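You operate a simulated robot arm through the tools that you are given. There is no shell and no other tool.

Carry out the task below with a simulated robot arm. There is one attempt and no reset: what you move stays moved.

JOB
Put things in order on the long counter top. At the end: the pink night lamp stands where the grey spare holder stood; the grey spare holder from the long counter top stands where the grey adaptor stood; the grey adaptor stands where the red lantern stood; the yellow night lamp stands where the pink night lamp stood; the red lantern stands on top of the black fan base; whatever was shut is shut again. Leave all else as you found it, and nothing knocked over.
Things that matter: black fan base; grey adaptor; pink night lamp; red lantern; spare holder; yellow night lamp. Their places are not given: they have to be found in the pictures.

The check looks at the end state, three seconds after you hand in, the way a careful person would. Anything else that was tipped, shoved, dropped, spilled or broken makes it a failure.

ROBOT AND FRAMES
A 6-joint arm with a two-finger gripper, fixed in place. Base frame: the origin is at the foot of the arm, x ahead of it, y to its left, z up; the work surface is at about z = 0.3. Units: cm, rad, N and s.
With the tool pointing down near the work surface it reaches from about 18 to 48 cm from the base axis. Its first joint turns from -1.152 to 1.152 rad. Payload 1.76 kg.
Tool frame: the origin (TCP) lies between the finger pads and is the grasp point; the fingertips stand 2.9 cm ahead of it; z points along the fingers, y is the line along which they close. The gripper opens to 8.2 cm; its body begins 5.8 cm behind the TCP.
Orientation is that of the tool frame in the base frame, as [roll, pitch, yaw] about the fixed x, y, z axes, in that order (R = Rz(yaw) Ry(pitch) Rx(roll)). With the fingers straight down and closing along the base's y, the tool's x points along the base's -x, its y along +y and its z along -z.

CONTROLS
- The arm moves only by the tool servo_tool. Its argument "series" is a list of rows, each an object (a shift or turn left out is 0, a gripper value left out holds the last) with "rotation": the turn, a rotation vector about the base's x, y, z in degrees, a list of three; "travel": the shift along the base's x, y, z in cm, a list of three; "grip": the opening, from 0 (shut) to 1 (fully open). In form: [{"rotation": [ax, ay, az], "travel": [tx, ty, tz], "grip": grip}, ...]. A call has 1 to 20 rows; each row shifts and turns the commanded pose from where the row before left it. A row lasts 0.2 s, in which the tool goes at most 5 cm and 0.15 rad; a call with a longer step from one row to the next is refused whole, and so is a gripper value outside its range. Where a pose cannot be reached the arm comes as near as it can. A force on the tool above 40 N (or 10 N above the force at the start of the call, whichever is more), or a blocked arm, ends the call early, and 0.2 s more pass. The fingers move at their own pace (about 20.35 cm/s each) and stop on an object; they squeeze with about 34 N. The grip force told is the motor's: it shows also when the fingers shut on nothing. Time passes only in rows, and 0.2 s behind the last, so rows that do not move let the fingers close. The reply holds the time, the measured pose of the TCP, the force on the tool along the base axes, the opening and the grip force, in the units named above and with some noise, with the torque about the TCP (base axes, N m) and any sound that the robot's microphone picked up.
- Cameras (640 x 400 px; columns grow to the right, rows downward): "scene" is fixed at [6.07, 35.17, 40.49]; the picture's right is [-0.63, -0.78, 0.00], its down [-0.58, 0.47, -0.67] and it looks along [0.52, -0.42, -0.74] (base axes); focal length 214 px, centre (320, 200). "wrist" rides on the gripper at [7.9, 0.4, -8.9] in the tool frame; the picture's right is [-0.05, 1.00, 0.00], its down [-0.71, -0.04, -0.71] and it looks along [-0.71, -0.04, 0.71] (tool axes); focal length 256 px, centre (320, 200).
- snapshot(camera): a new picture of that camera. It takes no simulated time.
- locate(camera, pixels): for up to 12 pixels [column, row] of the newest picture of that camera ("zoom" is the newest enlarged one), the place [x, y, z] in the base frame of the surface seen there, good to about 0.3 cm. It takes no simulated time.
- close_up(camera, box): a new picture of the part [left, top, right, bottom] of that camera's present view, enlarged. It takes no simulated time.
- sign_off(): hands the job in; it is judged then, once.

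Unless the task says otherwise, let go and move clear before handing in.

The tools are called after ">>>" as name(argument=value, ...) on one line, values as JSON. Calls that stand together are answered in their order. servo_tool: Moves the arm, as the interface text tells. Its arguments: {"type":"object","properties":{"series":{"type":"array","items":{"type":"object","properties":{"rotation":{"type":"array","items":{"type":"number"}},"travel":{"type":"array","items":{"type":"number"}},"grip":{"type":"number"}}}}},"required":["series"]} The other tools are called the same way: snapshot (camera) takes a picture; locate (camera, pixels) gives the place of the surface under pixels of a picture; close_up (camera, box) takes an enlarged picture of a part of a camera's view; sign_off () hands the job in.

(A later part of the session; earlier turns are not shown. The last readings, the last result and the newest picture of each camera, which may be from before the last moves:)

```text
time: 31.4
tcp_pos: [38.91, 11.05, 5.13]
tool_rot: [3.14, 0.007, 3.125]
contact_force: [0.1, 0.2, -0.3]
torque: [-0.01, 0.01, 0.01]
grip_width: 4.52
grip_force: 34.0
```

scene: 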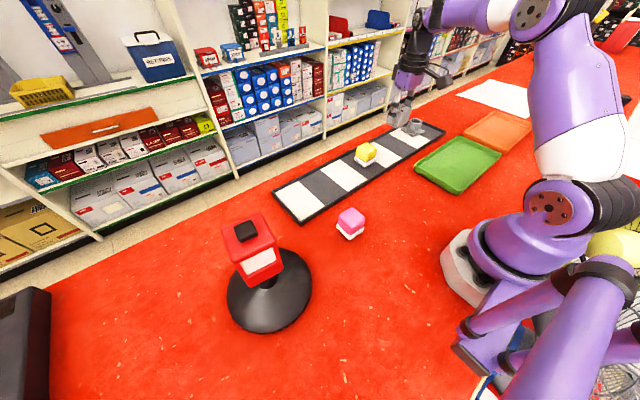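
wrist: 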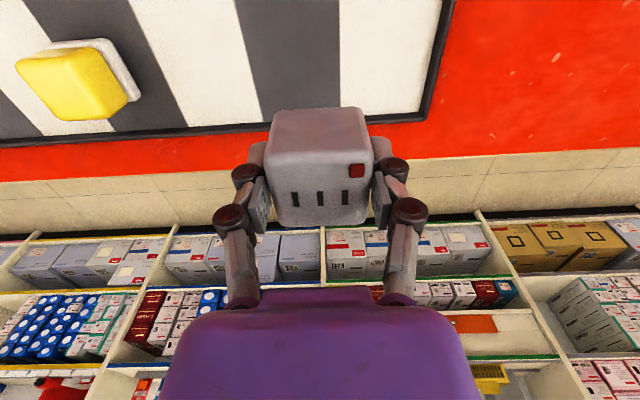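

>>> servo_tool(series=[{"travel": [0, 0, -0.1]}, {"travel": [0, 0, -0.1]}, {}])

```text
time: 32.2
tcp_pos: [38.82, 11.17, 4.97]
tool_rot: [3.141, 0.008, 3.128]
contact_force: [-0.7, -0.2, -0.7]
torque: [-0.03, -0.01, 0.02]
grip_width: 4.51
grip_force: 34.0
```

>>> servo_tool(series=[{"travel": [0, 0, -0.08]}, {"travel": [0, 0, -0.05]}, {}])

```text
time: 33.0
tcp_pos: [38.85, 11.08, 4.9]
tool_rot: [3.138, 0.01, 3.127]
contact_force: [-3.8, 0.8, 16.0]
torque: [-0.05, 0.29, 0.01]
grip_width: 4.52
grip_force: 34.1
```

Contact made (16 N). I'll ease up slightly, open gradually, and rise clear.

>>> servo_tool(series=[{"travel": [0, 0, 0.06]}, {"grip": 0.57}, {"grip": 0.62}, {"grip": 0.7}, {"grip": 0.78}, {"travel": [0, 0, 0.5]}, {"travel": [0, 0, 2]}, {"travel": [0, 0, 3]}, {"travel": [0, 0, 3]}, {"travel": [0, 0, 2]}, {}])

>>> snapshot(camera="wrist")

>>> close_up(camera="scene", box=[260, 120, 380, 220])

```text
time: 35.4
tcp_pos: [38.66, 11.03, 15.36]
tool_rot: [3.138, 0.006, 3.128]
contact_force: [0.2, -0.2, -0.3]
torque: [0.01, 0.03, 0.03]
grip_width: 6.38
grip_force: 0.1
```

```text
taken
```

wrist: 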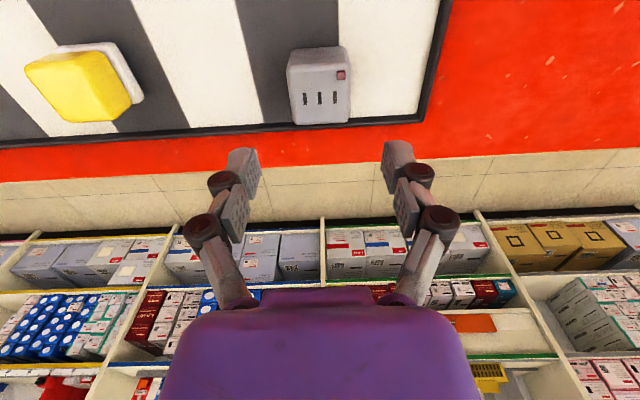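

```text
4.00 times, centred on (320, 170) of scene
```

zoom: 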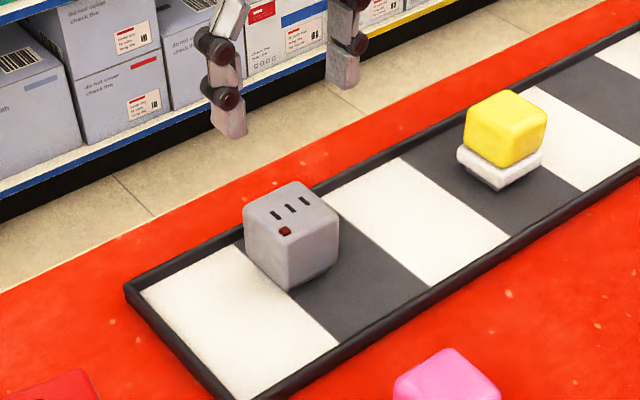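

>>> locate(camera="zoom", pixels=[[248, 212], [283, 242], [335, 222], [290, 185], [290, 212], [290, 285]])

>>> locate(camera="wrist", pixels=[[290, 72], [346, 68], [296, 118], [347, 116], [320, 100]])

```text
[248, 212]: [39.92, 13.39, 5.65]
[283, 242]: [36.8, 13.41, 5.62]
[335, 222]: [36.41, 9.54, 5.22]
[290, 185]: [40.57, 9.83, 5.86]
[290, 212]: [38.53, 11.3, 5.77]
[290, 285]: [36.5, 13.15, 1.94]
```

```text
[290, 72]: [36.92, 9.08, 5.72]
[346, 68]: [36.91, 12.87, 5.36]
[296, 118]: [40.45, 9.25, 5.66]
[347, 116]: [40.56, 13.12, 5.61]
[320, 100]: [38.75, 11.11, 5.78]
```

The adaptor stands at ≈ (38.65,11.2), matching the lantern's old place. Next I'll move to view the grey holder.

>>> servo_tool(series=[{"travel": [-0.5, -2, 1], "grip": 1}, {"travel": [-0.95, -4.2, 1]}, {"travel": [-0.95, -4.2, 0.6]}, {"travel": [-0.95, -4.2, 0]}, {"travel": [-0.95, -4.2, 0]}, {"travel": [-0.95, -4.2, 0]}, {"travel": [-0.95, -4.2, 0]}, {"travel": [-0.95, -4.2, 0]}, {"travel": [-0.95, -4.2, 0]}, {"travel": [-0.95, -4.2, 0]}, {"travel": [-0.95, -3.2, 0]}, {}])

>>> snapshot(camera="wrist")

```text
time: 38.0
tcp_pos: [28.62, -31.95, 18.1]
tool_rot: [-3.141, 0.004, 3.126]
contact_force: [0.1, -0.5, 0.3]
torque: [0.01, 0.0, 0.0]
grip_width: 8.22
grip_force: 0.0
```

```text
taken
```

wrist: 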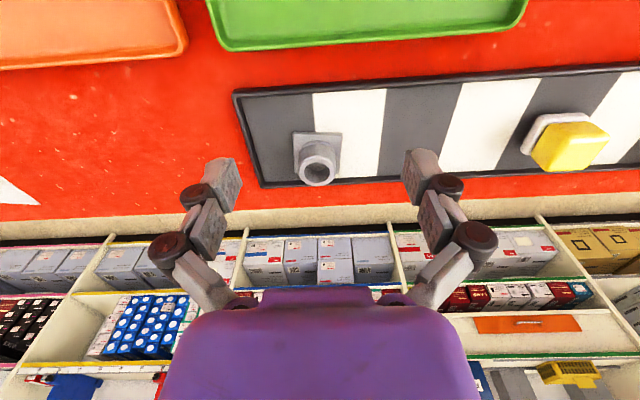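

>>> close_up(camera="wrist", box=[270, 115, 370, 200])

```text
4.71 times, centred on (320, 158) of wrist
```

zoom: 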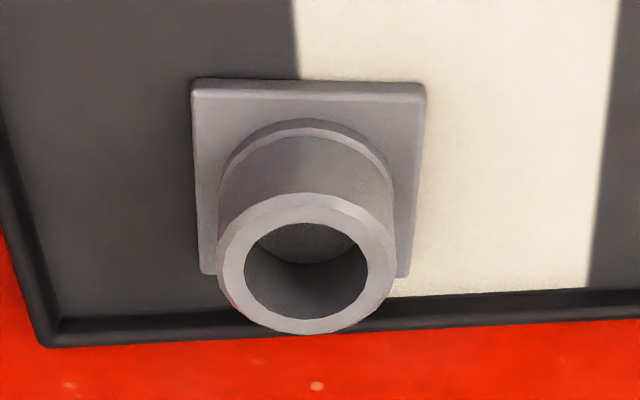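

>>> locate(camera="zoom", pixels=[[196, 96], [422, 98], [205, 268], [405, 270], [228, 265], [388, 265], [308, 205], [308, 325], [308, 160], [225, 300], [388, 225], [308, 126]])

```text
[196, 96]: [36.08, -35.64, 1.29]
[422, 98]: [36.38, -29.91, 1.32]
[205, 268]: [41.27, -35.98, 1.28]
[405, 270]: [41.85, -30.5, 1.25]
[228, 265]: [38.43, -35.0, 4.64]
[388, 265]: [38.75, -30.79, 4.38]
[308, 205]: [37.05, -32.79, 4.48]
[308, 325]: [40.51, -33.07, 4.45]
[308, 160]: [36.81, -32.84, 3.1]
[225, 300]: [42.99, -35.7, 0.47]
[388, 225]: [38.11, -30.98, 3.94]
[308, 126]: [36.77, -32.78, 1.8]
```

The holder's plate is centred ≈ (38.9,−32.85), cylinder ≈4.2 cm across with its top at 4.5. I'll test the vertical reach above it first, staying high.

>>> servo_tool(series=[{"travel": [2.5, -0.2, -1]}, {"travel": [2.5, -0.2, -1]}, {"travel": [2.5, -0.2, -1]}, {"travel": [2.5, -0.2, -1]}, {}, {}])

>>> snapshot(camera="wrist")

>>> snapshot(camera="scene")

```text
time: 39.4
tcp_pos: [33.86, -31.4, 14.61]
tool_rot: [3.137, 0.005, 3.126]
contact_force: [-0.2, -0.3, -0.4]
torque: [0.01, 0.02, 0.0]
grip_width: 8.2
grip_force: 0.0
out of reach, approached as far as the arm can: row 2, 3, 4
```

```text
taken
```

wrist: 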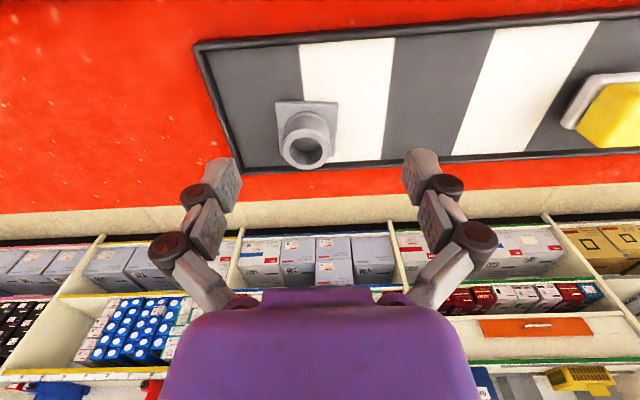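

```text
taken
```

scene: 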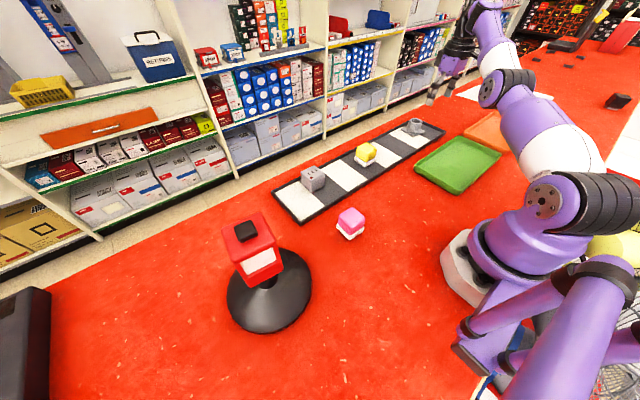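

Tool-down, the arm stops at radius ≈46 cm, so I need an outward tilt for this spot. I'll tilt the tool 20° outward about the y axis here, up high, and see where it settles.

>>> servo_tool(series=[{"rotation": [0, -5, 0]}, {"rotation": [0, -5, 0]}, {"rotation": [0, -5, 0]}, {"rotation": [0, -5, 0]}, {}, {}])

>>> snapshot(camera="wrist")

```text
time: 40.8
tcp_pos: [33.91, -31.47, 15.74]
tool_rot: [3.131, 0.352, 3.126]
contact_force: [0.3, 0.6, -0.8]
torque: [0.04, -0.03, -0.02]
grip_width: 8.2
grip_force: 0.1
out of reach, approached as far as the arm can: row 1, 4
```

```text
taken
```

wrist: 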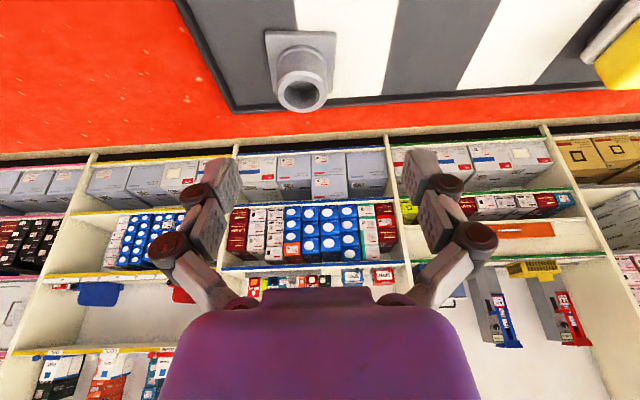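

The tilt is in place (pitch 0.352) but the arm hit a limit in rows 1 and 4. I'll probe from here, moving down and outward a little while staying above the holder.

>>> servo_tool(series=[{"travel": [0, 0, -2]}, {"travel": [0, 0, -2]}, {}])

>>> snapshot(camera="scene")

```text
time: 41.6
tcp_pos: [33.46, -31.95, 15.6]
tool_rot: [3.13, 0.349, 3.125]
contact_force: [-0.6, 0.1, -0.3]
torque: [0.0, 0.02, 0.0]
grip_width: 8.21
grip_force: 0.1
out of reach, approached as far as the arm can: row 1, 2
```

```text
taken
```

scene: 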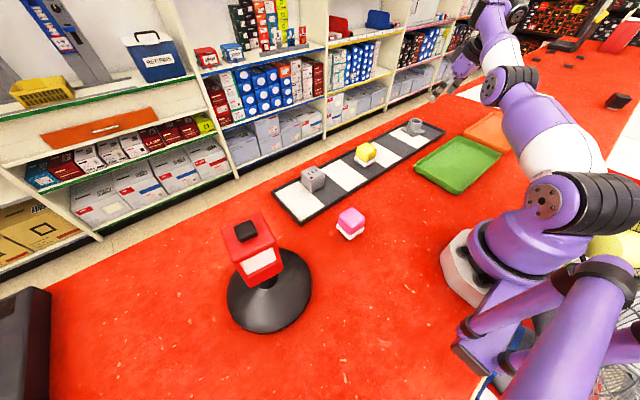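

The arm won't descend in this posture, so some wrist limit is involved. I'll yaw the tool −40° so the tilt lies in the arm's own plane, and see if that frees it.

>>> servo_tool(series=[{"travel": [-1, 1, 0], "rotation": [0, 0, -8]}, {"travel": [-1, 1, 0], "rotation": [0, 0, -8]}, {"rotation": [0, 0, -8]}, {"rotation": [0, 0, -8]}, {"rotation": [0, 0, -8]}, {}, {}])

>>> snapshot(camera="wrist")

>>> snapshot(camera="scene")

```text
time: 43.2
tcp_pos: [34.16, -32.95, 18.59]
tool_rot: [3.134, 0.355, 2.426]
contact_force: [-1.1, -0.5, 0.7]
torque: [0.02, -0.01, 0.02]
grip_width: 8.19
grip_force: 0.2
out of reach, approached as far as the arm can: row 1, 2, 3, 4
```

```text
taken
```

wrist: 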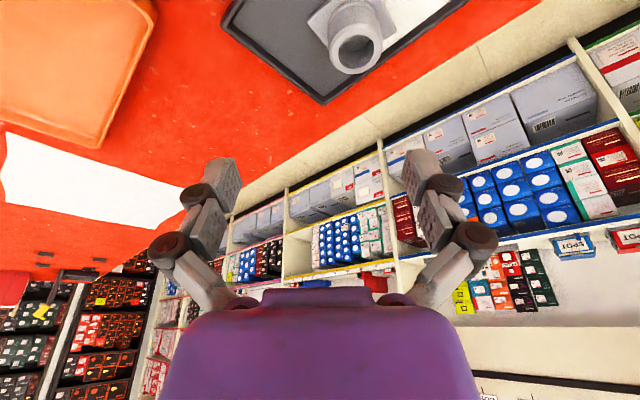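

```text
taken
```

scene: 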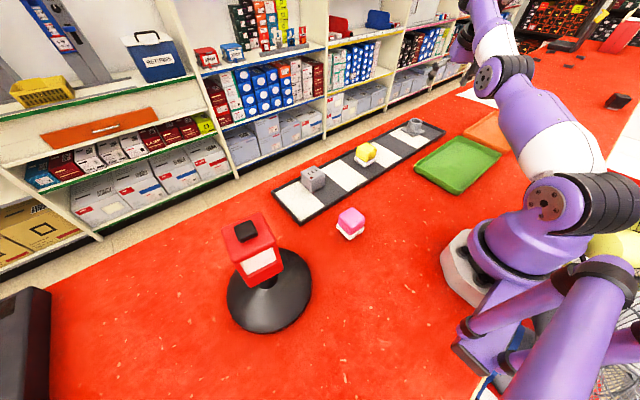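

With the yaw turned, the last row was within reach. I'll hold still to confirm the settled pose.

>>> servo_tool(series=[{}, {}])

```text
time: 43.8
tcp_pos: [34.22, -33.07, 18.49]
tool_rot: [3.137, 0.355, 2.428]
contact_force: [0.1, 0.0, -0.8]
torque: [0.0, 0.0, -0.03]
grip_width: 8.2
grip_force: 0.0
```

Stable at radius 47.5, z 18.5 with a radial tilt. I'll probe downward in this posture.

>>> servo_tool(series=[{"travel": [0, 0, -2]}, {"travel": [0, 0, -2]}, {}])

```text
time: 44.6
tcp_pos: [34.22, -32.99, 18.63]
tool_rot: [3.135, 0.353, 2.427]
contact_force: [0.0, 0.8, -0.2]
torque: [-0.02, -0.02, -0.01]
grip_width: 8.19
grip_force: 0.1
out of reach, approached as far as the arm can: row 1, 2
```

Even with radial tilt it won't descend, so I need to understand the arm's posture. I'll look closely at the arm in the scene view.

>>> close_up(camera="scene", box=[400, 0, 640, 300])

>>> close_up(camera="scene", box=[400, 0, 580, 130])

```text
1.33 times, centred on (520, 150) of scene
```

zoom: 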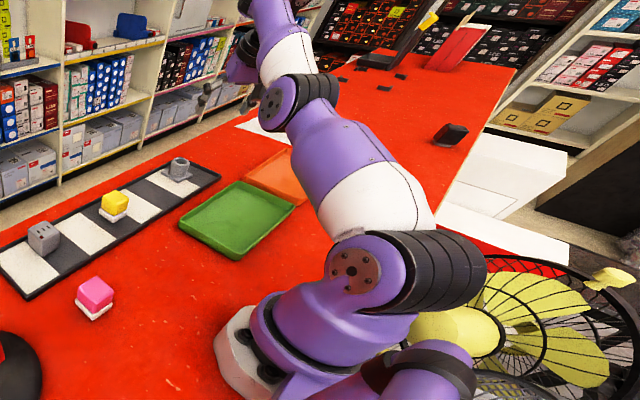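

```text
3.08 times, centred on (490, 65) of scene
```

zoom: 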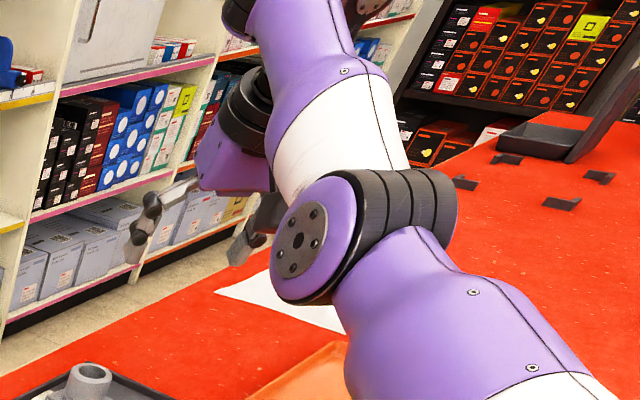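

The arm looks like a UR-style arm (shoulder cap near 546,202; elbow cap near 487,78). I'll measure some points on it to work out its geometry.

>>> snapshot(camera="scene")

>>> locate(camera="zoom", pixels=[[298, 240], [420, 200], [330, 130], [300, 40], [250, 110], [230, 165], [365, 10], [150, 210], [245, 240], [480, 300], [530, 365], [340, 70]])

>>> locate(camera="scene", pixels=[[546, 202], [600, 205], [560, 130], [487, 78], [510, 70], [490, 25], [484, 5], [500, 235], [470, 270], [545, 320], [620, 270], [580, 170]])

```text
taken
```

scene: 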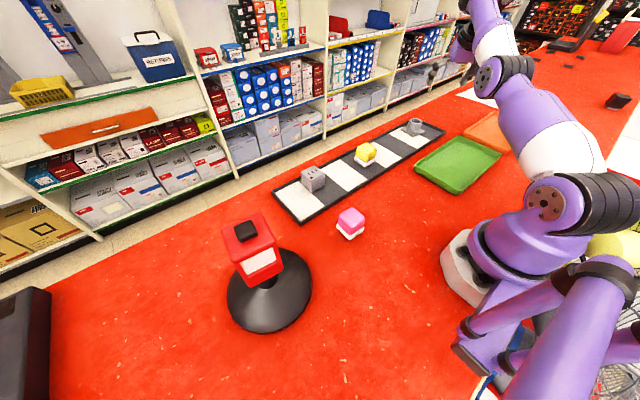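

```text
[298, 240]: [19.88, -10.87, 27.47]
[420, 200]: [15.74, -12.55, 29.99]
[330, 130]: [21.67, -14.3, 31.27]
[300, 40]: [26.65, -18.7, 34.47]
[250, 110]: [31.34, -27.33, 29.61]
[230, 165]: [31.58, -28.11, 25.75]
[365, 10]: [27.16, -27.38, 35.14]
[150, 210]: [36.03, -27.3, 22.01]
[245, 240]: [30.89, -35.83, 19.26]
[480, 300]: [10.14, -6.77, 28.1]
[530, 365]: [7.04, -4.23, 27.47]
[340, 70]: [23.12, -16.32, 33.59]
```

```text
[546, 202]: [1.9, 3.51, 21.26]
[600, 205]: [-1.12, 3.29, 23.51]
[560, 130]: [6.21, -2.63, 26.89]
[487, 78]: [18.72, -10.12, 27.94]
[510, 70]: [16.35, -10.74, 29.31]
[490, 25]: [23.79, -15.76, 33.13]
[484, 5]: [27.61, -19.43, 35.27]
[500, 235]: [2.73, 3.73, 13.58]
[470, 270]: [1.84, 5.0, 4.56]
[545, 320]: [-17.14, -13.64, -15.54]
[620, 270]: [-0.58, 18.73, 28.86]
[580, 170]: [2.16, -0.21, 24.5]
```

The arm is essentially fully stretched (shoulder z≈21, elbow near (19,−10,28)), so it's sitting at a singular pose. I'll pull inward toward the base to bend the elbow again and see if it follows.

>>> servo_tool(series=[{"travel": [-2.2, 2.1, 0]}, {"travel": [-2.2, 2.1, 0]}, {"travel": [-2.2, 2.1, 0]}, {}])

>>> snapshot(camera="scene")

```text
time: 45.6
tcp_pos: [33.95, -32.95, 19.34]
tool_rot: [3.134, 0.355, 2.427]
contact_force: [0.3, -0.1, 0.8]
torque: [0.02, 0.01, -0.03]
grip_width: 8.21
grip_force: 0.0
out of reach, approached as far as the arm can: row 1, 2, 3
```

```text
taken
```

scene: 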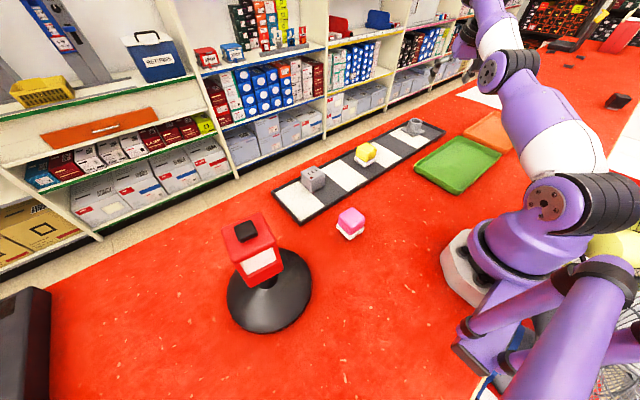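

It only slid slightly upward, so it's caught at the straight-elbow pose. I'll command larger steps straight toward the shoulder, inward and down, to free the elbow.

>>> servo_tool(series=[{"travel": [-3.4, 3.2, -1.5]}, {"travel": [-3.4, 3.2, -1.5]}, {"travel": [-3.4, 3.2, -1.5]}, {}])

```text
time: 46.6
tcp_pos: [33.89, -33.01, 19.32]
tool_rot: [3.136, 0.356, 2.426]
contact_force: [-0.2, 0.6, 0.4]
torque: [0.01, -0.01, -0.02]
grip_width: 8.19
grip_force: 0.0
out of reach, approached as far as the arm can: row 1, 2, 3
```

The forearm (elevation ≈25°) is steeper than the upper arm (≈15°), so the elbow seems to have passed straight to the wrong side. I'll stretch outward once and then pull back in, to let it fold the right way.

>>> servo_tool(series=[{"travel": [3.4, -3.2, 1.2]}, {"travel": [-3.4, 3.2, -1.2]}, {"travel": [-3.4, 3.2, -1.2]}, {}])

```text
time: 47.6
tcp_pos: [33.98, -32.94, 19.31]
tool_rot: [3.136, 0.356, 2.428]
contact_force: [0.3, 0.2, -0.6]
torque: [0.0, 0.0, 0.02]
grip_width: 8.19
grip_force: 0.0
out of reach, approached as far as the arm can: row 1, 2, 3
```

Still held. I'll test a plain upward move to see whether the arm responds at all in this posture.

>>> servo_tool(series=[{"travel": [0, 0, 3]}, {"travel": [0, 0, 3]}, {}])

>>> snapshot(camera="scene")

```text
time: 48.4
tcp_pos: [33.99, -32.8, 25.47]
tool_rot: [3.135, 0.357, 2.427]
contact_force: [0.2, 0.2, 1.2]
torque: [-0.02, 0.0, 0.02]
grip_width: 8.21
grip_force: 0.1
```

```text
taken
```

scene: 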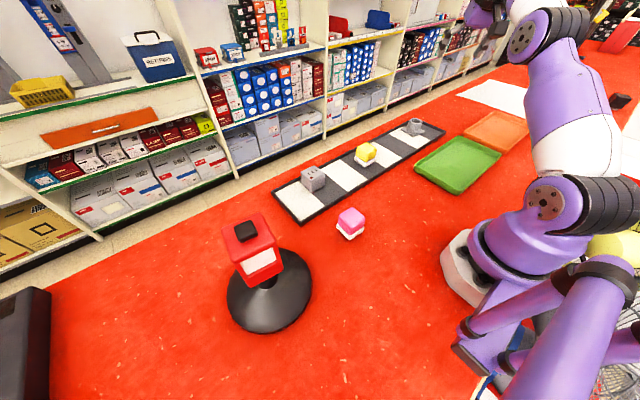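

It follows upward freely and the elbow folds normally, so the limit is on the low side in this posture. I'll re-measure the arm's points here.

>>> locate(camera="scene", pixels=[[546, 200], [525, 38], [560, 20], [550, 90], [570, 130], [520, 8], [485, 15], [475, 10], [510, 15], [497, 25], [470, 48], [487, 45]])

>>> close_up(camera="scene", box=[440, 0, 600, 120])

```text
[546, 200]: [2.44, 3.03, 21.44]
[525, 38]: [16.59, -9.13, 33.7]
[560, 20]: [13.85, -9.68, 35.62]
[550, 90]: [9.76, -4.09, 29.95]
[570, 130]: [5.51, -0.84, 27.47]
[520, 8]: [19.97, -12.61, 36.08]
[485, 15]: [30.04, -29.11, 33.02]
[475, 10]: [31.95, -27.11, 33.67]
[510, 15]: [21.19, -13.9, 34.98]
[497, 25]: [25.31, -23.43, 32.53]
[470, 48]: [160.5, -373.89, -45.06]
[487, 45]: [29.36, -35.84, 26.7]
```

```text
3.33 times, centred on (520, 60) of scene
```

zoom: 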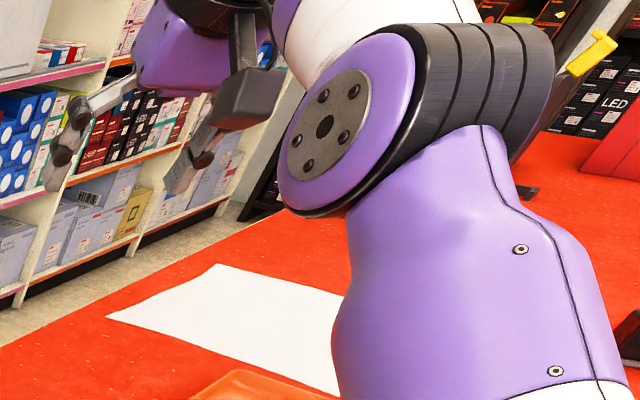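

At this height the arm is free again. I'll first retract inward to restore a well-bent elbow, then descend at a shorter radius before reaching outward low.

>>> servo_tool(series=[{"travel": [-2.2, 2.1, 0]}, {"travel": [-2.2, 2.1, 0]}, {"travel": [-2.2, 2.1, 0]}, {}])

>>> snapshot(camera="scene")

```text
time: 49.4
tcp_pos: [29.61, -28.85, 28.62]
tool_rot: [3.134, 0.354, 2.428]
contact_force: [0.1, 0.0, -0.1]
torque: [0.02, 0.0, 0.02]
grip_width: 8.19
grip_force: 0.0
out of reach, approached as far as the arm can: row 2, 3
```

```text
taken
```

scene: 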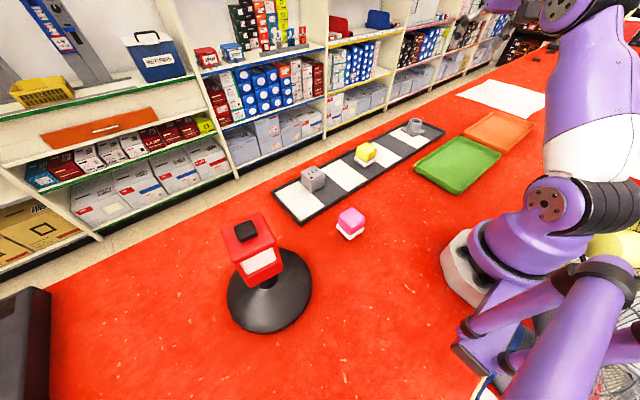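

The measurements suggest the outward tilt itself is what blocks low poses here. I'll remove the tilt, keeping the −40° yaw, and descend at a shorter radius to see what's available.

>>> servo_tool(series=[{"rotation": [3.21, 3.83, 0]}, {"rotation": [3.21, 3.83, 0]}, {"rotation": [3.21, 3.83, 0]}, {"rotation": [3.21, 3.83, 0]}, {"travel": [0, 0, -2]}, {"travel": [0, 0, -4]}, {"travel": [0, 0, -4]}, {"travel": [0, 0, -4]}, {}])

>>> snapshot(camera="scene")

>>> snapshot(camera="wrist")

```text
time: 51.4
tcp_pos: [28.86, -28.07, 14.03]
tool_rot: [3.14, 0.008, 2.428]
contact_force: [0.3, 0.1, -0.2]
torque: [-0.04, 0.01, 0.02]
grip_width: 8.22
grip_force: 0.2
out of reach, approached as far as the arm can: row 4
```

```text
taken
```

scene: 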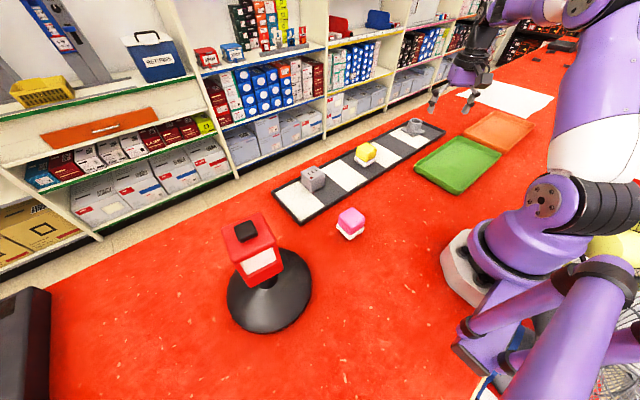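

```text
taken
```

wrist: 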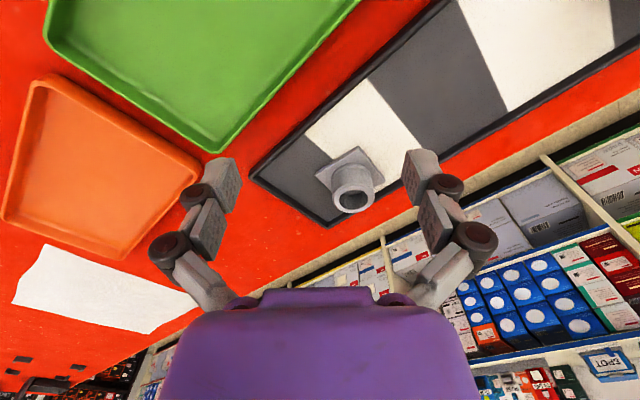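

Tool-down at radius 40, z 14 is fine. I'll measure the elbow and wrist points in this posture.

>>> locate(camera="scene", pixels=[[543, 200], [575, 10], [540, 8], [500, 12], [480, 40], [470, 65], [495, 40], [590, 100], [515, 10], [470, 78]])

>>> close_up(camera="scene", box=[410, 0, 640, 140])

```text
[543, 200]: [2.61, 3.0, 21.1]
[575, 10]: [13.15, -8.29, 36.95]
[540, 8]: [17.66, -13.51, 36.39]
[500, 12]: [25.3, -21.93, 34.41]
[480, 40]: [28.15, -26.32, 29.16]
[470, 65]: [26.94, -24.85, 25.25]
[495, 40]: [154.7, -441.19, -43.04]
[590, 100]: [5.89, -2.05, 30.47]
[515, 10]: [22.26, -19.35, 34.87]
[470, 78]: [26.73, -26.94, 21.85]
```

```text
2.78 times, centred on (525, 70) of scene
```

zoom: 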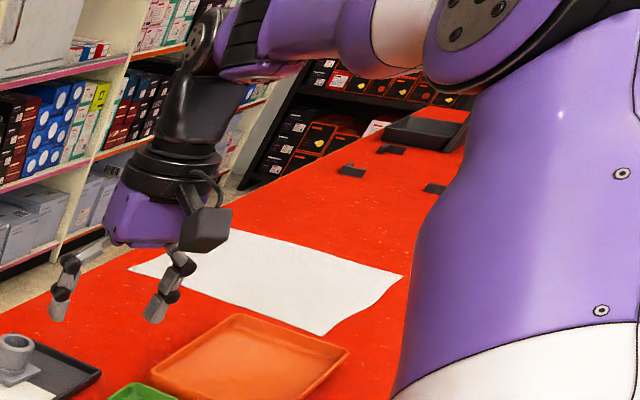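

In this posture the forearm slopes down about 10° and all is reachable. I'll try tilting outward again here in 5° steps to see which step, if any, is refused.

>>> servo_tool(series=[{"rotation": [-3.21, -3.83, 0]}, {"rotation": [-3.21, -3.83, 0]}, {}])

```text
time: 52.2
tcp_pos: [29.03, -28.01, 13.91]
tool_rot: [3.135, 0.183, 2.427]
contact_force: [0.5, -1.2, 0.9]
torque: [0.01, 0.0, 0.03]
grip_width: 8.21
grip_force: 0.1
```

10° of tilt is accepted. I'll go a bit lower here and then outward, watching for refusals.

>>> servo_tool(series=[{"travel": [0, 0, -2]}, {"travel": [0, 0, -2]}, {"travel": [1.5, -0.8, 0]}, {"travel": [2, -1, 0]}, {"travel": [2, -1, 0]}, {}])

```text
time: 53.6
tcp_pos: [34.67, -30.98, 9.91]
tool_rot: [3.136, 0.18, 2.427]
contact_force: [0.1, -0.1, 0.6]
torque: [-0.01, -0.01, 0.01]
grip_width: 8.2
grip_force: 0.1
```

That works: radius 46.5 at z 9.9 with no refusal. I'll continue outward in small steps.

>>> servo_tool(series=[{"travel": [1, -0.45, 0]}, {"travel": [1, -0.45, 0]}, {"travel": [0.7, -0.3, 0]}, {}])

```text
time: 54.6
tcp_pos: [37.26, -32.18, 10.0]
tool_rot: [3.136, 0.18, 2.428]
contact_force: [0.3, 0.1, 0.0]
torque: [0.01, -0.02, 0.0]
grip_width: 8.18
grip_force: 0.1
```

Radius 49.2 reached. I'll add 4° more tilt and continue outward.

>>> servo_tool(series=[{"rotation": [-2.57, -3.06, 0]}, {"travel": [0.6, -0.3, -0.5]}, {"travel": [0.6, -0.2, -0.5]}, {"travel": [0.5, -0.2, 0]}, {}])

>>> snapshot(camera="wrist")

>>> close_up(camera="scene", box=[370, 60, 470, 155])

```text
time: 55.8
tcp_pos: [38.82, -32.94, 9.0]
tool_rot: [3.137, 0.252, 2.427]
contact_force: [-0.2, -0.6, -0.8]
torque: [-0.01, 0.02, 0.01]
grip_width: 8.21
grip_force: 0.0
```

```text
taken
```

wrist: 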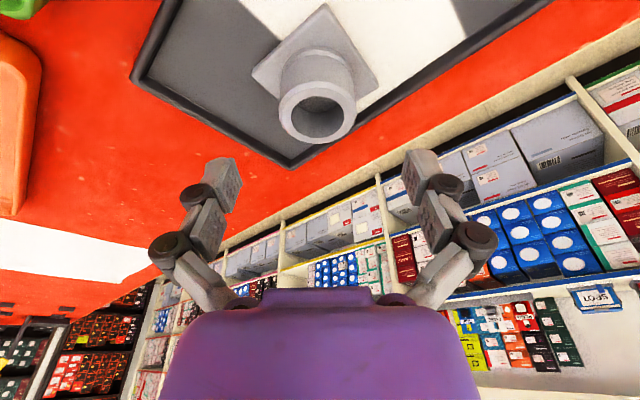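

```text
4.21 times, centred on (420, 108) of scene
```

zoom: 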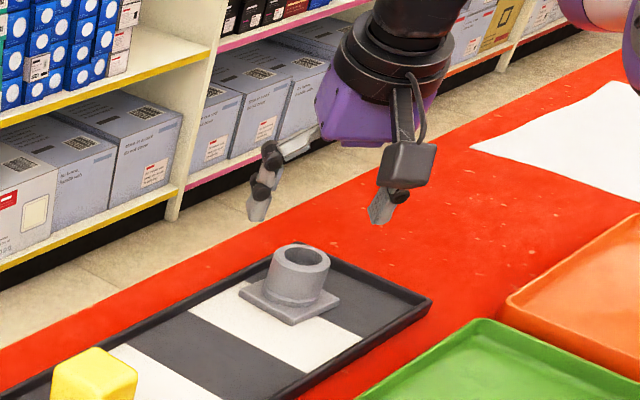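

The arm now sits right above the holder at (38.8,−32.9,9.0) with a 14° tilt. I'll check the lateral alignment of the cylinder (ring around wrist 317,108).

>>> locate(camera="wrist", pixels=[[282, 104], [351, 106], [317, 82], [317, 134], [255, 72], [322, 8], [375, 78], [317, 60]])

>>> locate(camera="zoom", pixels=[[275, 255], [328, 262], [300, 248], [300, 270], [243, 290], [293, 322], [338, 300], [285, 295]])

```text
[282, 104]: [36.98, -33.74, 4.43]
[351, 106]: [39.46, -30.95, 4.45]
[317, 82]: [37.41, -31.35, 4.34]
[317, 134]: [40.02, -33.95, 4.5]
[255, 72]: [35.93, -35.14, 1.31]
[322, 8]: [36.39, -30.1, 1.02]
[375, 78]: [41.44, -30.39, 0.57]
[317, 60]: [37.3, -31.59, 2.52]
```

```text
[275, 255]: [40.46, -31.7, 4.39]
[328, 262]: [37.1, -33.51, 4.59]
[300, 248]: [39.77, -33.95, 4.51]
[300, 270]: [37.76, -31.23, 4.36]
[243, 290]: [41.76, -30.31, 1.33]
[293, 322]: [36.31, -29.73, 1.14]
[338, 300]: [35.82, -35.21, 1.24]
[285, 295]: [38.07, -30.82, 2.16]
```

The cylinder's centre is ≈ (38.8,−32.65). I'll shift slightly, pre-shape the fingers to ~6.2 cm, and descend toward z≈4.9.

>>> servo_tool(series=[{"travel": [-0.28, 0.45, 0], "grip": 0.76}, {"travel": [0, 0, -1.2]}, {"travel": [0, 0, -1.2]}, {"travel": [0, 0, -1.0]}, {"travel": [0, 0, -0.5]}, {}])

>>> snapshot(camera="wrist")

>>> close_up(camera="scene", box=[370, 60, 470, 155])

```text
time: 57.2
tcp_pos: [38.75, -32.52, 5.0]
tool_rot: [3.136, 0.251, 2.429]
contact_force: [0.3, 0.5, -0.5]
torque: [0.03, 0.04, 0.01]
grip_width: 6.22
grip_force: 0.0
```

```text
taken
```

wrist: 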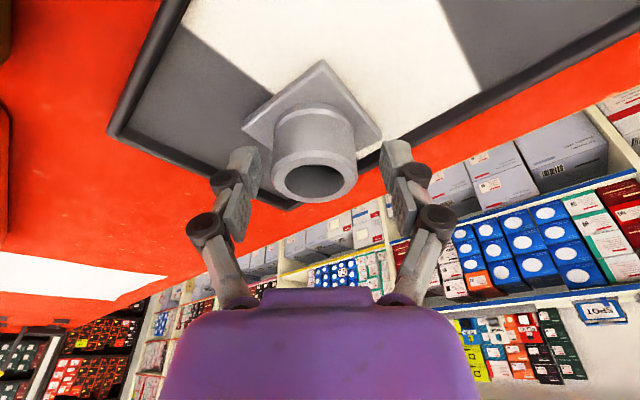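

```text
4.21 times, centred on (420, 108) of scene
```

zoom: 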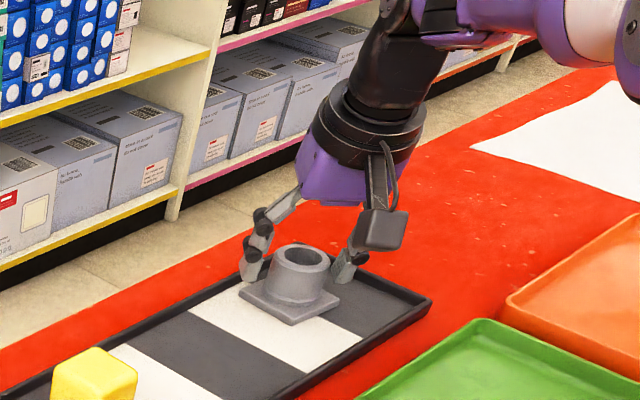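

The fingers straddle the cylinder. I'll verify where the fingertips are relative to the cylinder's axis before closing.

>>> locate(camera="zoom", pixels=[[250, 272], [250, 262], [345, 270], [350, 258], [258, 240], [300, 248], [300, 272], [275, 258], [328, 262], [293, 300]])

>>> locate(camera="wrist", pixels=[[243, 165], [258, 165], [383, 155], [398, 155], [275, 180], [355, 178], [314, 158], [314, 198]])

```text
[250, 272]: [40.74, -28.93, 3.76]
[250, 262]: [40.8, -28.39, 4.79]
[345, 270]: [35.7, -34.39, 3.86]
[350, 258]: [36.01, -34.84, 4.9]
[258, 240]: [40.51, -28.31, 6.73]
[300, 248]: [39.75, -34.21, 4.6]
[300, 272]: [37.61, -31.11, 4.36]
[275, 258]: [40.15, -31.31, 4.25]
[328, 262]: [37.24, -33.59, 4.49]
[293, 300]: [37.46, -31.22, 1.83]
```

```text
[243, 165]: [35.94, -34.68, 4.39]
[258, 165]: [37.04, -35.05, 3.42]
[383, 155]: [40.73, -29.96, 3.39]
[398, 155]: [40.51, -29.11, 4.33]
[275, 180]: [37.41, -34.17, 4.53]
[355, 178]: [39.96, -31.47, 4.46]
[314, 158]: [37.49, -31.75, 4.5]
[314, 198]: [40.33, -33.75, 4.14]
```

The finger midpoint is ≈ (38.9,−32.5) and the cylinder axis ≈ (38.7,−32.65), so alignment is good. I'll close gradually.

>>> servo_tool(series=[{"grip": 0.66}, {"grip": 0.6}, {"grip": 0.55}, {"grip": 0.5}, {"grip": 0.45}, {}])

>>> snapshot(camera="wrist")

```text
time: 58.6
tcp_pos: [38.75, -32.4, 5.13]
tool_rot: [3.137, 0.251, 2.429]
contact_force: [-1.6, 0.5, 3.0]
torque: [0.04, 0.04, 0.01]
grip_width: 4.26
grip_force: 34.0
```

```text
taken
```

wrist: 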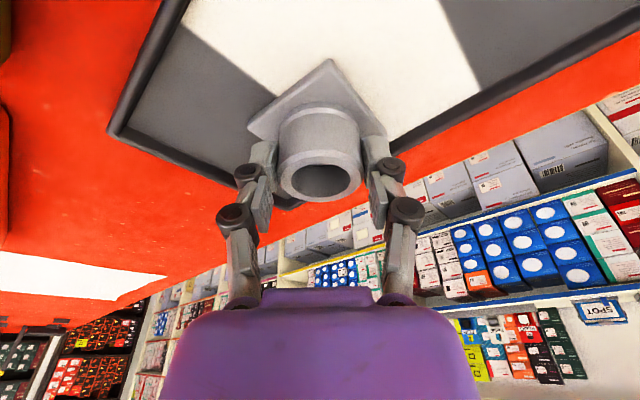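

Firm grip at 4.26 cm. I'll lift gently while drawing slightly inward to stay within reach.

>>> servo_tool(series=[{"travel": [0, 0, 0.3], "grip": 0}, {"travel": [0, 0, 0.5]}, {"travel": [0, 0, 0.8]}, {"travel": [-0.3, 0.3, 1.0]}, {}])

>>> close_up(camera="scene", box=[370, 60, 470, 155])

```text
time: 59.8
tcp_pos: [38.44, -32.19, 7.57]
tool_rot: [3.137, 0.25, 2.426]
contact_force: [-0.5, 0.1, -0.3]
torque: [0.04, -0.01, 0.01]
grip_width: 4.26
grip_force: 34.2
```

```text
4.21 times, centred on (420, 108) of scene
```

zoom: 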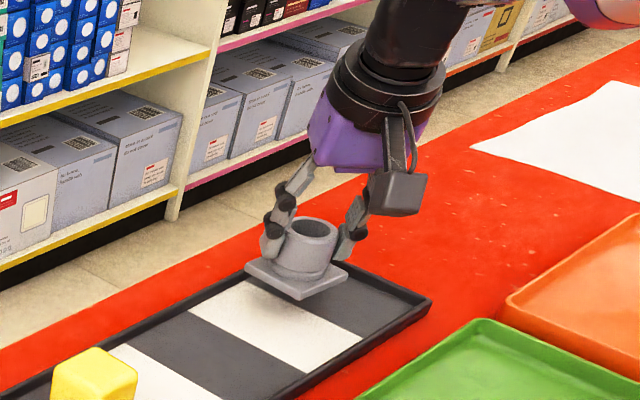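

The holder is lifted and level. I'll measure its plate corners to get the offset from the TCP.

>>> locate(camera="zoom", pixels=[[250, 265], [300, 293], [345, 272], [285, 225], [338, 235], [312, 220], [310, 245]])

```text
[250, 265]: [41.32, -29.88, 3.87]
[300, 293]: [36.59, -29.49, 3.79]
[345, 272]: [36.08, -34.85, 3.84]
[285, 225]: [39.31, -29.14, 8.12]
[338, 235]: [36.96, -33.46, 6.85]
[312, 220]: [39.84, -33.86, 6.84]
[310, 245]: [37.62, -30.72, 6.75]
```

The holder hangs level, centred at TCP + (0.26,−0.18). I'll carry it to the adaptor's old place, aiming the TCP at (36.95,−17.97).

>>> servo_tool(series=[{"travel": [-0.2, 1.6, 0.6]}, {"travel": [-0.3, 2.6, 0.6]}, {"travel": [-0.3, 2.6, 0.4]}, {"travel": [-0.3, 2.6, 0]}, {"travel": [-0.25, 2.6, 0]}, {"travel": [-0.15, 2.2, 0]}, {}, {}])

>>> snapshot(camera="scene")

>>> snapshot(camera="wrist")

```text
time: 61.6
tcp_pos: [36.97, -17.85, 9.28]
tool_rot: [3.136, 0.252, 2.428]
contact_force: [0.0, 0.0, -0.2]
torque: [-0.01, 0.02, 0.0]
grip_width: 4.28
grip_force: 34.3
```

```text
taken
```

scene: 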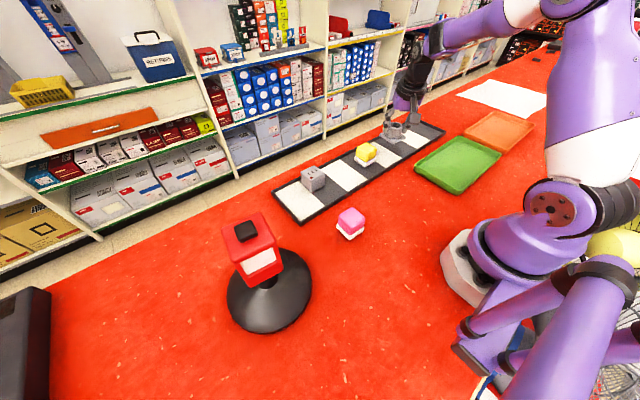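

```text
taken
```

wrist: 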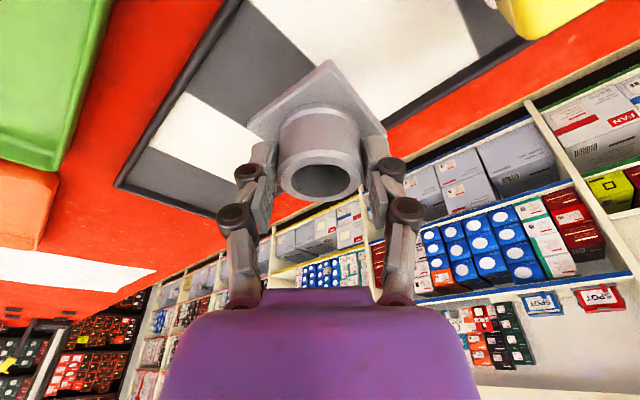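

No refusals and the holder is over the adaptor's old spot. I'll verify its position before lowering.

>>> close_up(camera="scene", box=[350, 80, 450, 170])

```text
4.44 times, centred on (400, 125) of scene
```

zoom: 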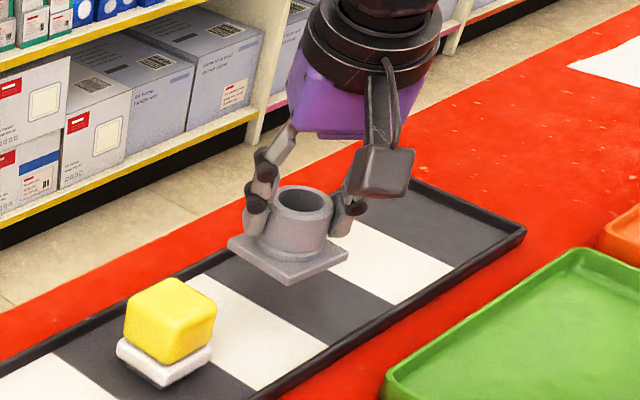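

>>> locate(camera="zoom", pixels=[[232, 242], [290, 278], [345, 250], [275, 195], [330, 210], [300, 188], [300, 220]])

```text
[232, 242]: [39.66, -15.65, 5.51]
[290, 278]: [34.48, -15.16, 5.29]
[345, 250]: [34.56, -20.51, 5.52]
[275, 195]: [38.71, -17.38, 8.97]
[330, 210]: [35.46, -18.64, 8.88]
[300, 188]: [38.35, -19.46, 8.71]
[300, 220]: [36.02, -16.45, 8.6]
```

The holder is centred at ≈ (37.1,−18.1), on target. I'll lower it to just above the tray, then step down gently.

>>> servo_tool(series=[{"travel": [0.05, -0.05, -1.2]}, {"travel": [0, 0, -1.2]}, {"travel": [0, 0, -0.8]}, {"travel": [0, 0, -0.4]}, {"travel": [0, 0, -0.2]}, {}])

```text
time: 63.0
tcp_pos: [36.93, -17.96, 5.5]
tool_rot: [3.136, 0.251, 2.428]
contact_force: [0.9, 0.0, -1.2]
torque: [-0.01, -0.04, -0.01]
grip_width: 4.3
grip_force: 33.9
```

>>> servo_tool(series=[{"travel": [0, 0, -0.15]}, {"travel": [0, 0, -0.1]}, {"travel": [0, 0, -0.1]}, {}])

```text
time: 64.0
tcp_pos: [36.93, -17.89, 5.16]
tool_rot: [3.137, 0.25, 2.427]
contact_force: [0.2, -0.5, -0.9]
torque: [0.0, 0.02, 0.0]
grip_width: 4.28
grip_force: 33.8
```

>>> servo_tool(series=[{"travel": [0, 0, -0.08]}, {"travel": [0, 0, -0.06]}, {}])

```text
time: 64.8
tcp_pos: [37.01, -18.05, 5.01]
tool_rot: [3.133, 0.252, 2.427]
contact_force: [-4.0, 3.2, 20.1]
torque: [0.14, 0.26, -0.02]
grip_width: 4.31
grip_force: 34.4
```

Contact made (20 N). I'll ease up, open gradually, and rise straight off.

>>> servo_tool(series=[{"travel": [0, 0, 0.08]}, {"grip": 0.55}, {"grip": 0.6}, {"grip": 0.68}, {"grip": 0.78}, {"travel": [0, 0, 0.5]}, {"travel": [0, 0, 1.5]}, {"travel": [0, 0, 2.5]}, {"travel": [-0.5, 0.3, 3]}, {"travel": [-1, 0.5, 3]}, {}])

>>> snapshot(camera="scene")

>>> close_up(camera="scene", box=[340, 90, 450, 180])

```text
time: 67.2
tcp_pos: [35.38, -17.07, 15.6]
tool_rot: [3.136, 0.25, 2.428]
contact_force: [0.7, -0.8, 0.2]
torque: [0.0, 0.02, 0.0]
grip_width: 6.43
grip_force: 0.1
```

```text
taken
```

scene: 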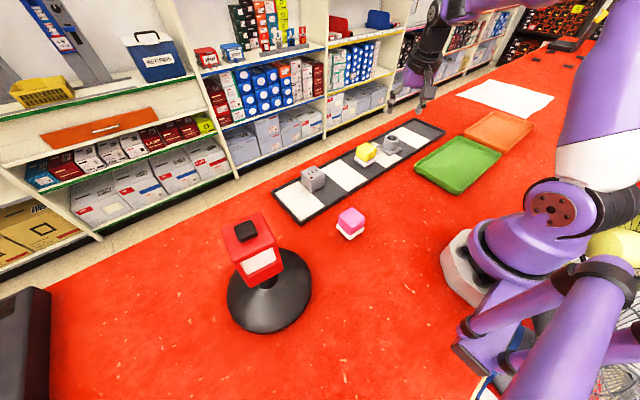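

```text
4.44 times, centred on (395, 135) of scene
```

zoom: 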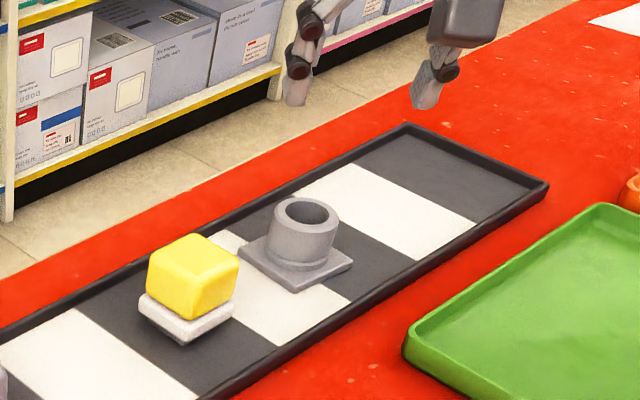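

The holder stands upright at the adaptor's old place. Before fetching the pink lamp, I'll test whether the far spot is reachable with yaw ≈0 and a tilt toward +x, so the lamp can keep its heading.

>>> locate(camera="zoom", pixels=[[243, 252], [293, 288], [350, 263], [305, 205], [305, 225]])

>>> servo_tool(series=[{"travel": [-0.8, -2, 0], "rotation": [0, 0, 7.8]}, {"travel": [-0.8, -2.5, -1], "rotation": [0, 0, 7.8]}, {"travel": [-0.8, -2.5, -1.4], "rotation": [0, 0, 7.8]}, {"travel": [0, -2, -1.6], "rotation": [0, 0, 7.8]}, {"travel": [0, -2, -1.6], "rotation": [0, 0, 7.7]}, {}])

```text
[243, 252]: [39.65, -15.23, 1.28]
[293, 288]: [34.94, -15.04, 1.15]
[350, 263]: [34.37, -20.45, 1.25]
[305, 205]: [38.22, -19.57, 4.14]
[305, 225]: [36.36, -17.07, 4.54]
```

```text
time: 68.6
tcp_pos: [33.04, -28.32, 9.91]
tool_rot: [3.136, 0.252, 3.108]
contact_force: [-0.1, -0.4, -0.2]
torque: [0.0, -0.03, -0.01]
grip_width: 6.41
grip_force: 0.2
```

The new posture (yaw −2°, tilt 14°) is accepted here. I'll go outward in steps toward the far spot at z≈9.

>>> servo_tool(series=[{"travel": [1.44, -1.1, -0.4]}, {"travel": [1.44, -1.1, -0.4]}, {"travel": [1.0, -0.8, 0]}, {}])

```text
time: 69.6
tcp_pos: [36.91, -31.3, 9.21]
tool_rot: [3.136, 0.251, 3.108]
contact_force: [0.2, -0.2, 0.0]
torque: [-0.01, 0.02, -0.03]
grip_width: 6.41
grip_force: 0.1
```

>>> servo_tool(series=[{"travel": [0.7, -0.5, -0.4]}, {"travel": [0.6, -0.5, -0.4]}, {}])

```text
time: 70.4
tcp_pos: [38.12, -32.22, 8.31]
tool_rot: [3.135, 0.25, 3.107]
contact_force: [0.1, 0.0, -0.2]
torque: [-0.04, -0.01, 0.01]
grip_width: 6.38
grip_force: 0.1
```

Radius 49.9 so far with no refusal. I'll take the last bit to (38.8,−32.75).

>>> servo_tool(series=[{"travel": [0.4, -0.3, -0.3]}, {"travel": [0.35, -0.25, -0.3]}, {}])

```text
time: 71.2
tcp_pos: [38.48, -32.46, 7.96]
tool_rot: [3.14, 0.249, 3.107]
contact_force: [0.0, 0.8, 0.6]
torque: [-0.02, 0.01, 0.0]
grip_width: 6.38
grip_force: 0.1
out of reach, approached as far as the arm can: row 2
```

I'm at the boundary (radius 50.3), so a bit more tilt is needed. I'll step back, tilt to 20°, and try again.

>>> servo_tool(series=[{"travel": [-1.2, 0.9, 0.2]}, {"rotation": [0, -5.6, 0]}, {"travel": [0.5, -0.4, 0]}, {"travel": [0.5, -0.4, -0.2]}, {"travel": [0.4, -0.3, -0.2]}, {}])

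```text
time: 72.6
tcp_pos: [39.13, -33.1, 7.99]
tool_rot: [3.133, 0.348, 3.106]
contact_force: [-0.2, 0.0, -0.6]
torque: [0.02, 0.02, 0.0]
grip_width: 6.4
grip_force: 0.0
out of reach, approached as far as the arm can: row 2
```

With 20° of tilt the tool reached radius 51.2. I'll confirm that it can also descend here to about z 5.2 over the empty tray cell.

>>> servo_tool(series=[{"travel": [-0.3, 0.3, -1]}, {"travel": [0, 0, -1]}, {"travel": [0, 0, -0.7]}, {}])

>>> snapshot(camera="wrist")

```text
time: 73.6
tcp_pos: [38.77, -32.94, 5.36]
tool_rot: [3.131, 0.35, 3.108]
contact_force: [0.8, -0.8, -0.2]
torque: [0.0, 0.01, -0.03]
grip_width: 6.41
grip_force: 0.1
```

```text
taken
```

wrist: 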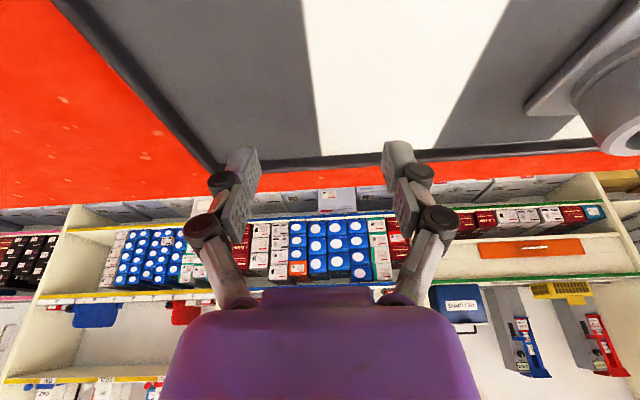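

The posture works down to z≈5.4 at the far spot, so the lamp can go there with heading unchanged. Now I'll retract and travel toward the pink lamp, keeping this orientation to test it above the lamp.

>>> servo_tool(series=[{"travel": [-0.8, 0.6, 1]}, {"travel": [-1.5, 1.2, 1.5]}, {"travel": [-2, 2, 1.5]}, {"travel": [-2, 3.5, 1.5]}, {"travel": [-1.5, 4, 1.5]}, {"travel": [-1.5, 4, 1]}, {"travel": [-1, 4.5, 0]}, {"travel": [-1, 4.5, 0]}, {"travel": [-1, 4.5, 0]}, {"travel": [-1, 4.5, 0]}, {}])

```text
time: 76.0
tcp_pos: [46.04, -13.19, 15.95]
tool_rot: [3.129, 0.343, 3.107]
contact_force: [0.1, 0.1, 0.4]
torque: [-0.05, -0.02, 0.0]
grip_width: 6.37
grip_force: 0.0
out of reach, approached as far as the arm can: row 1, 2, 3, 4, 5, 6, 7, 8, 9, 10
```

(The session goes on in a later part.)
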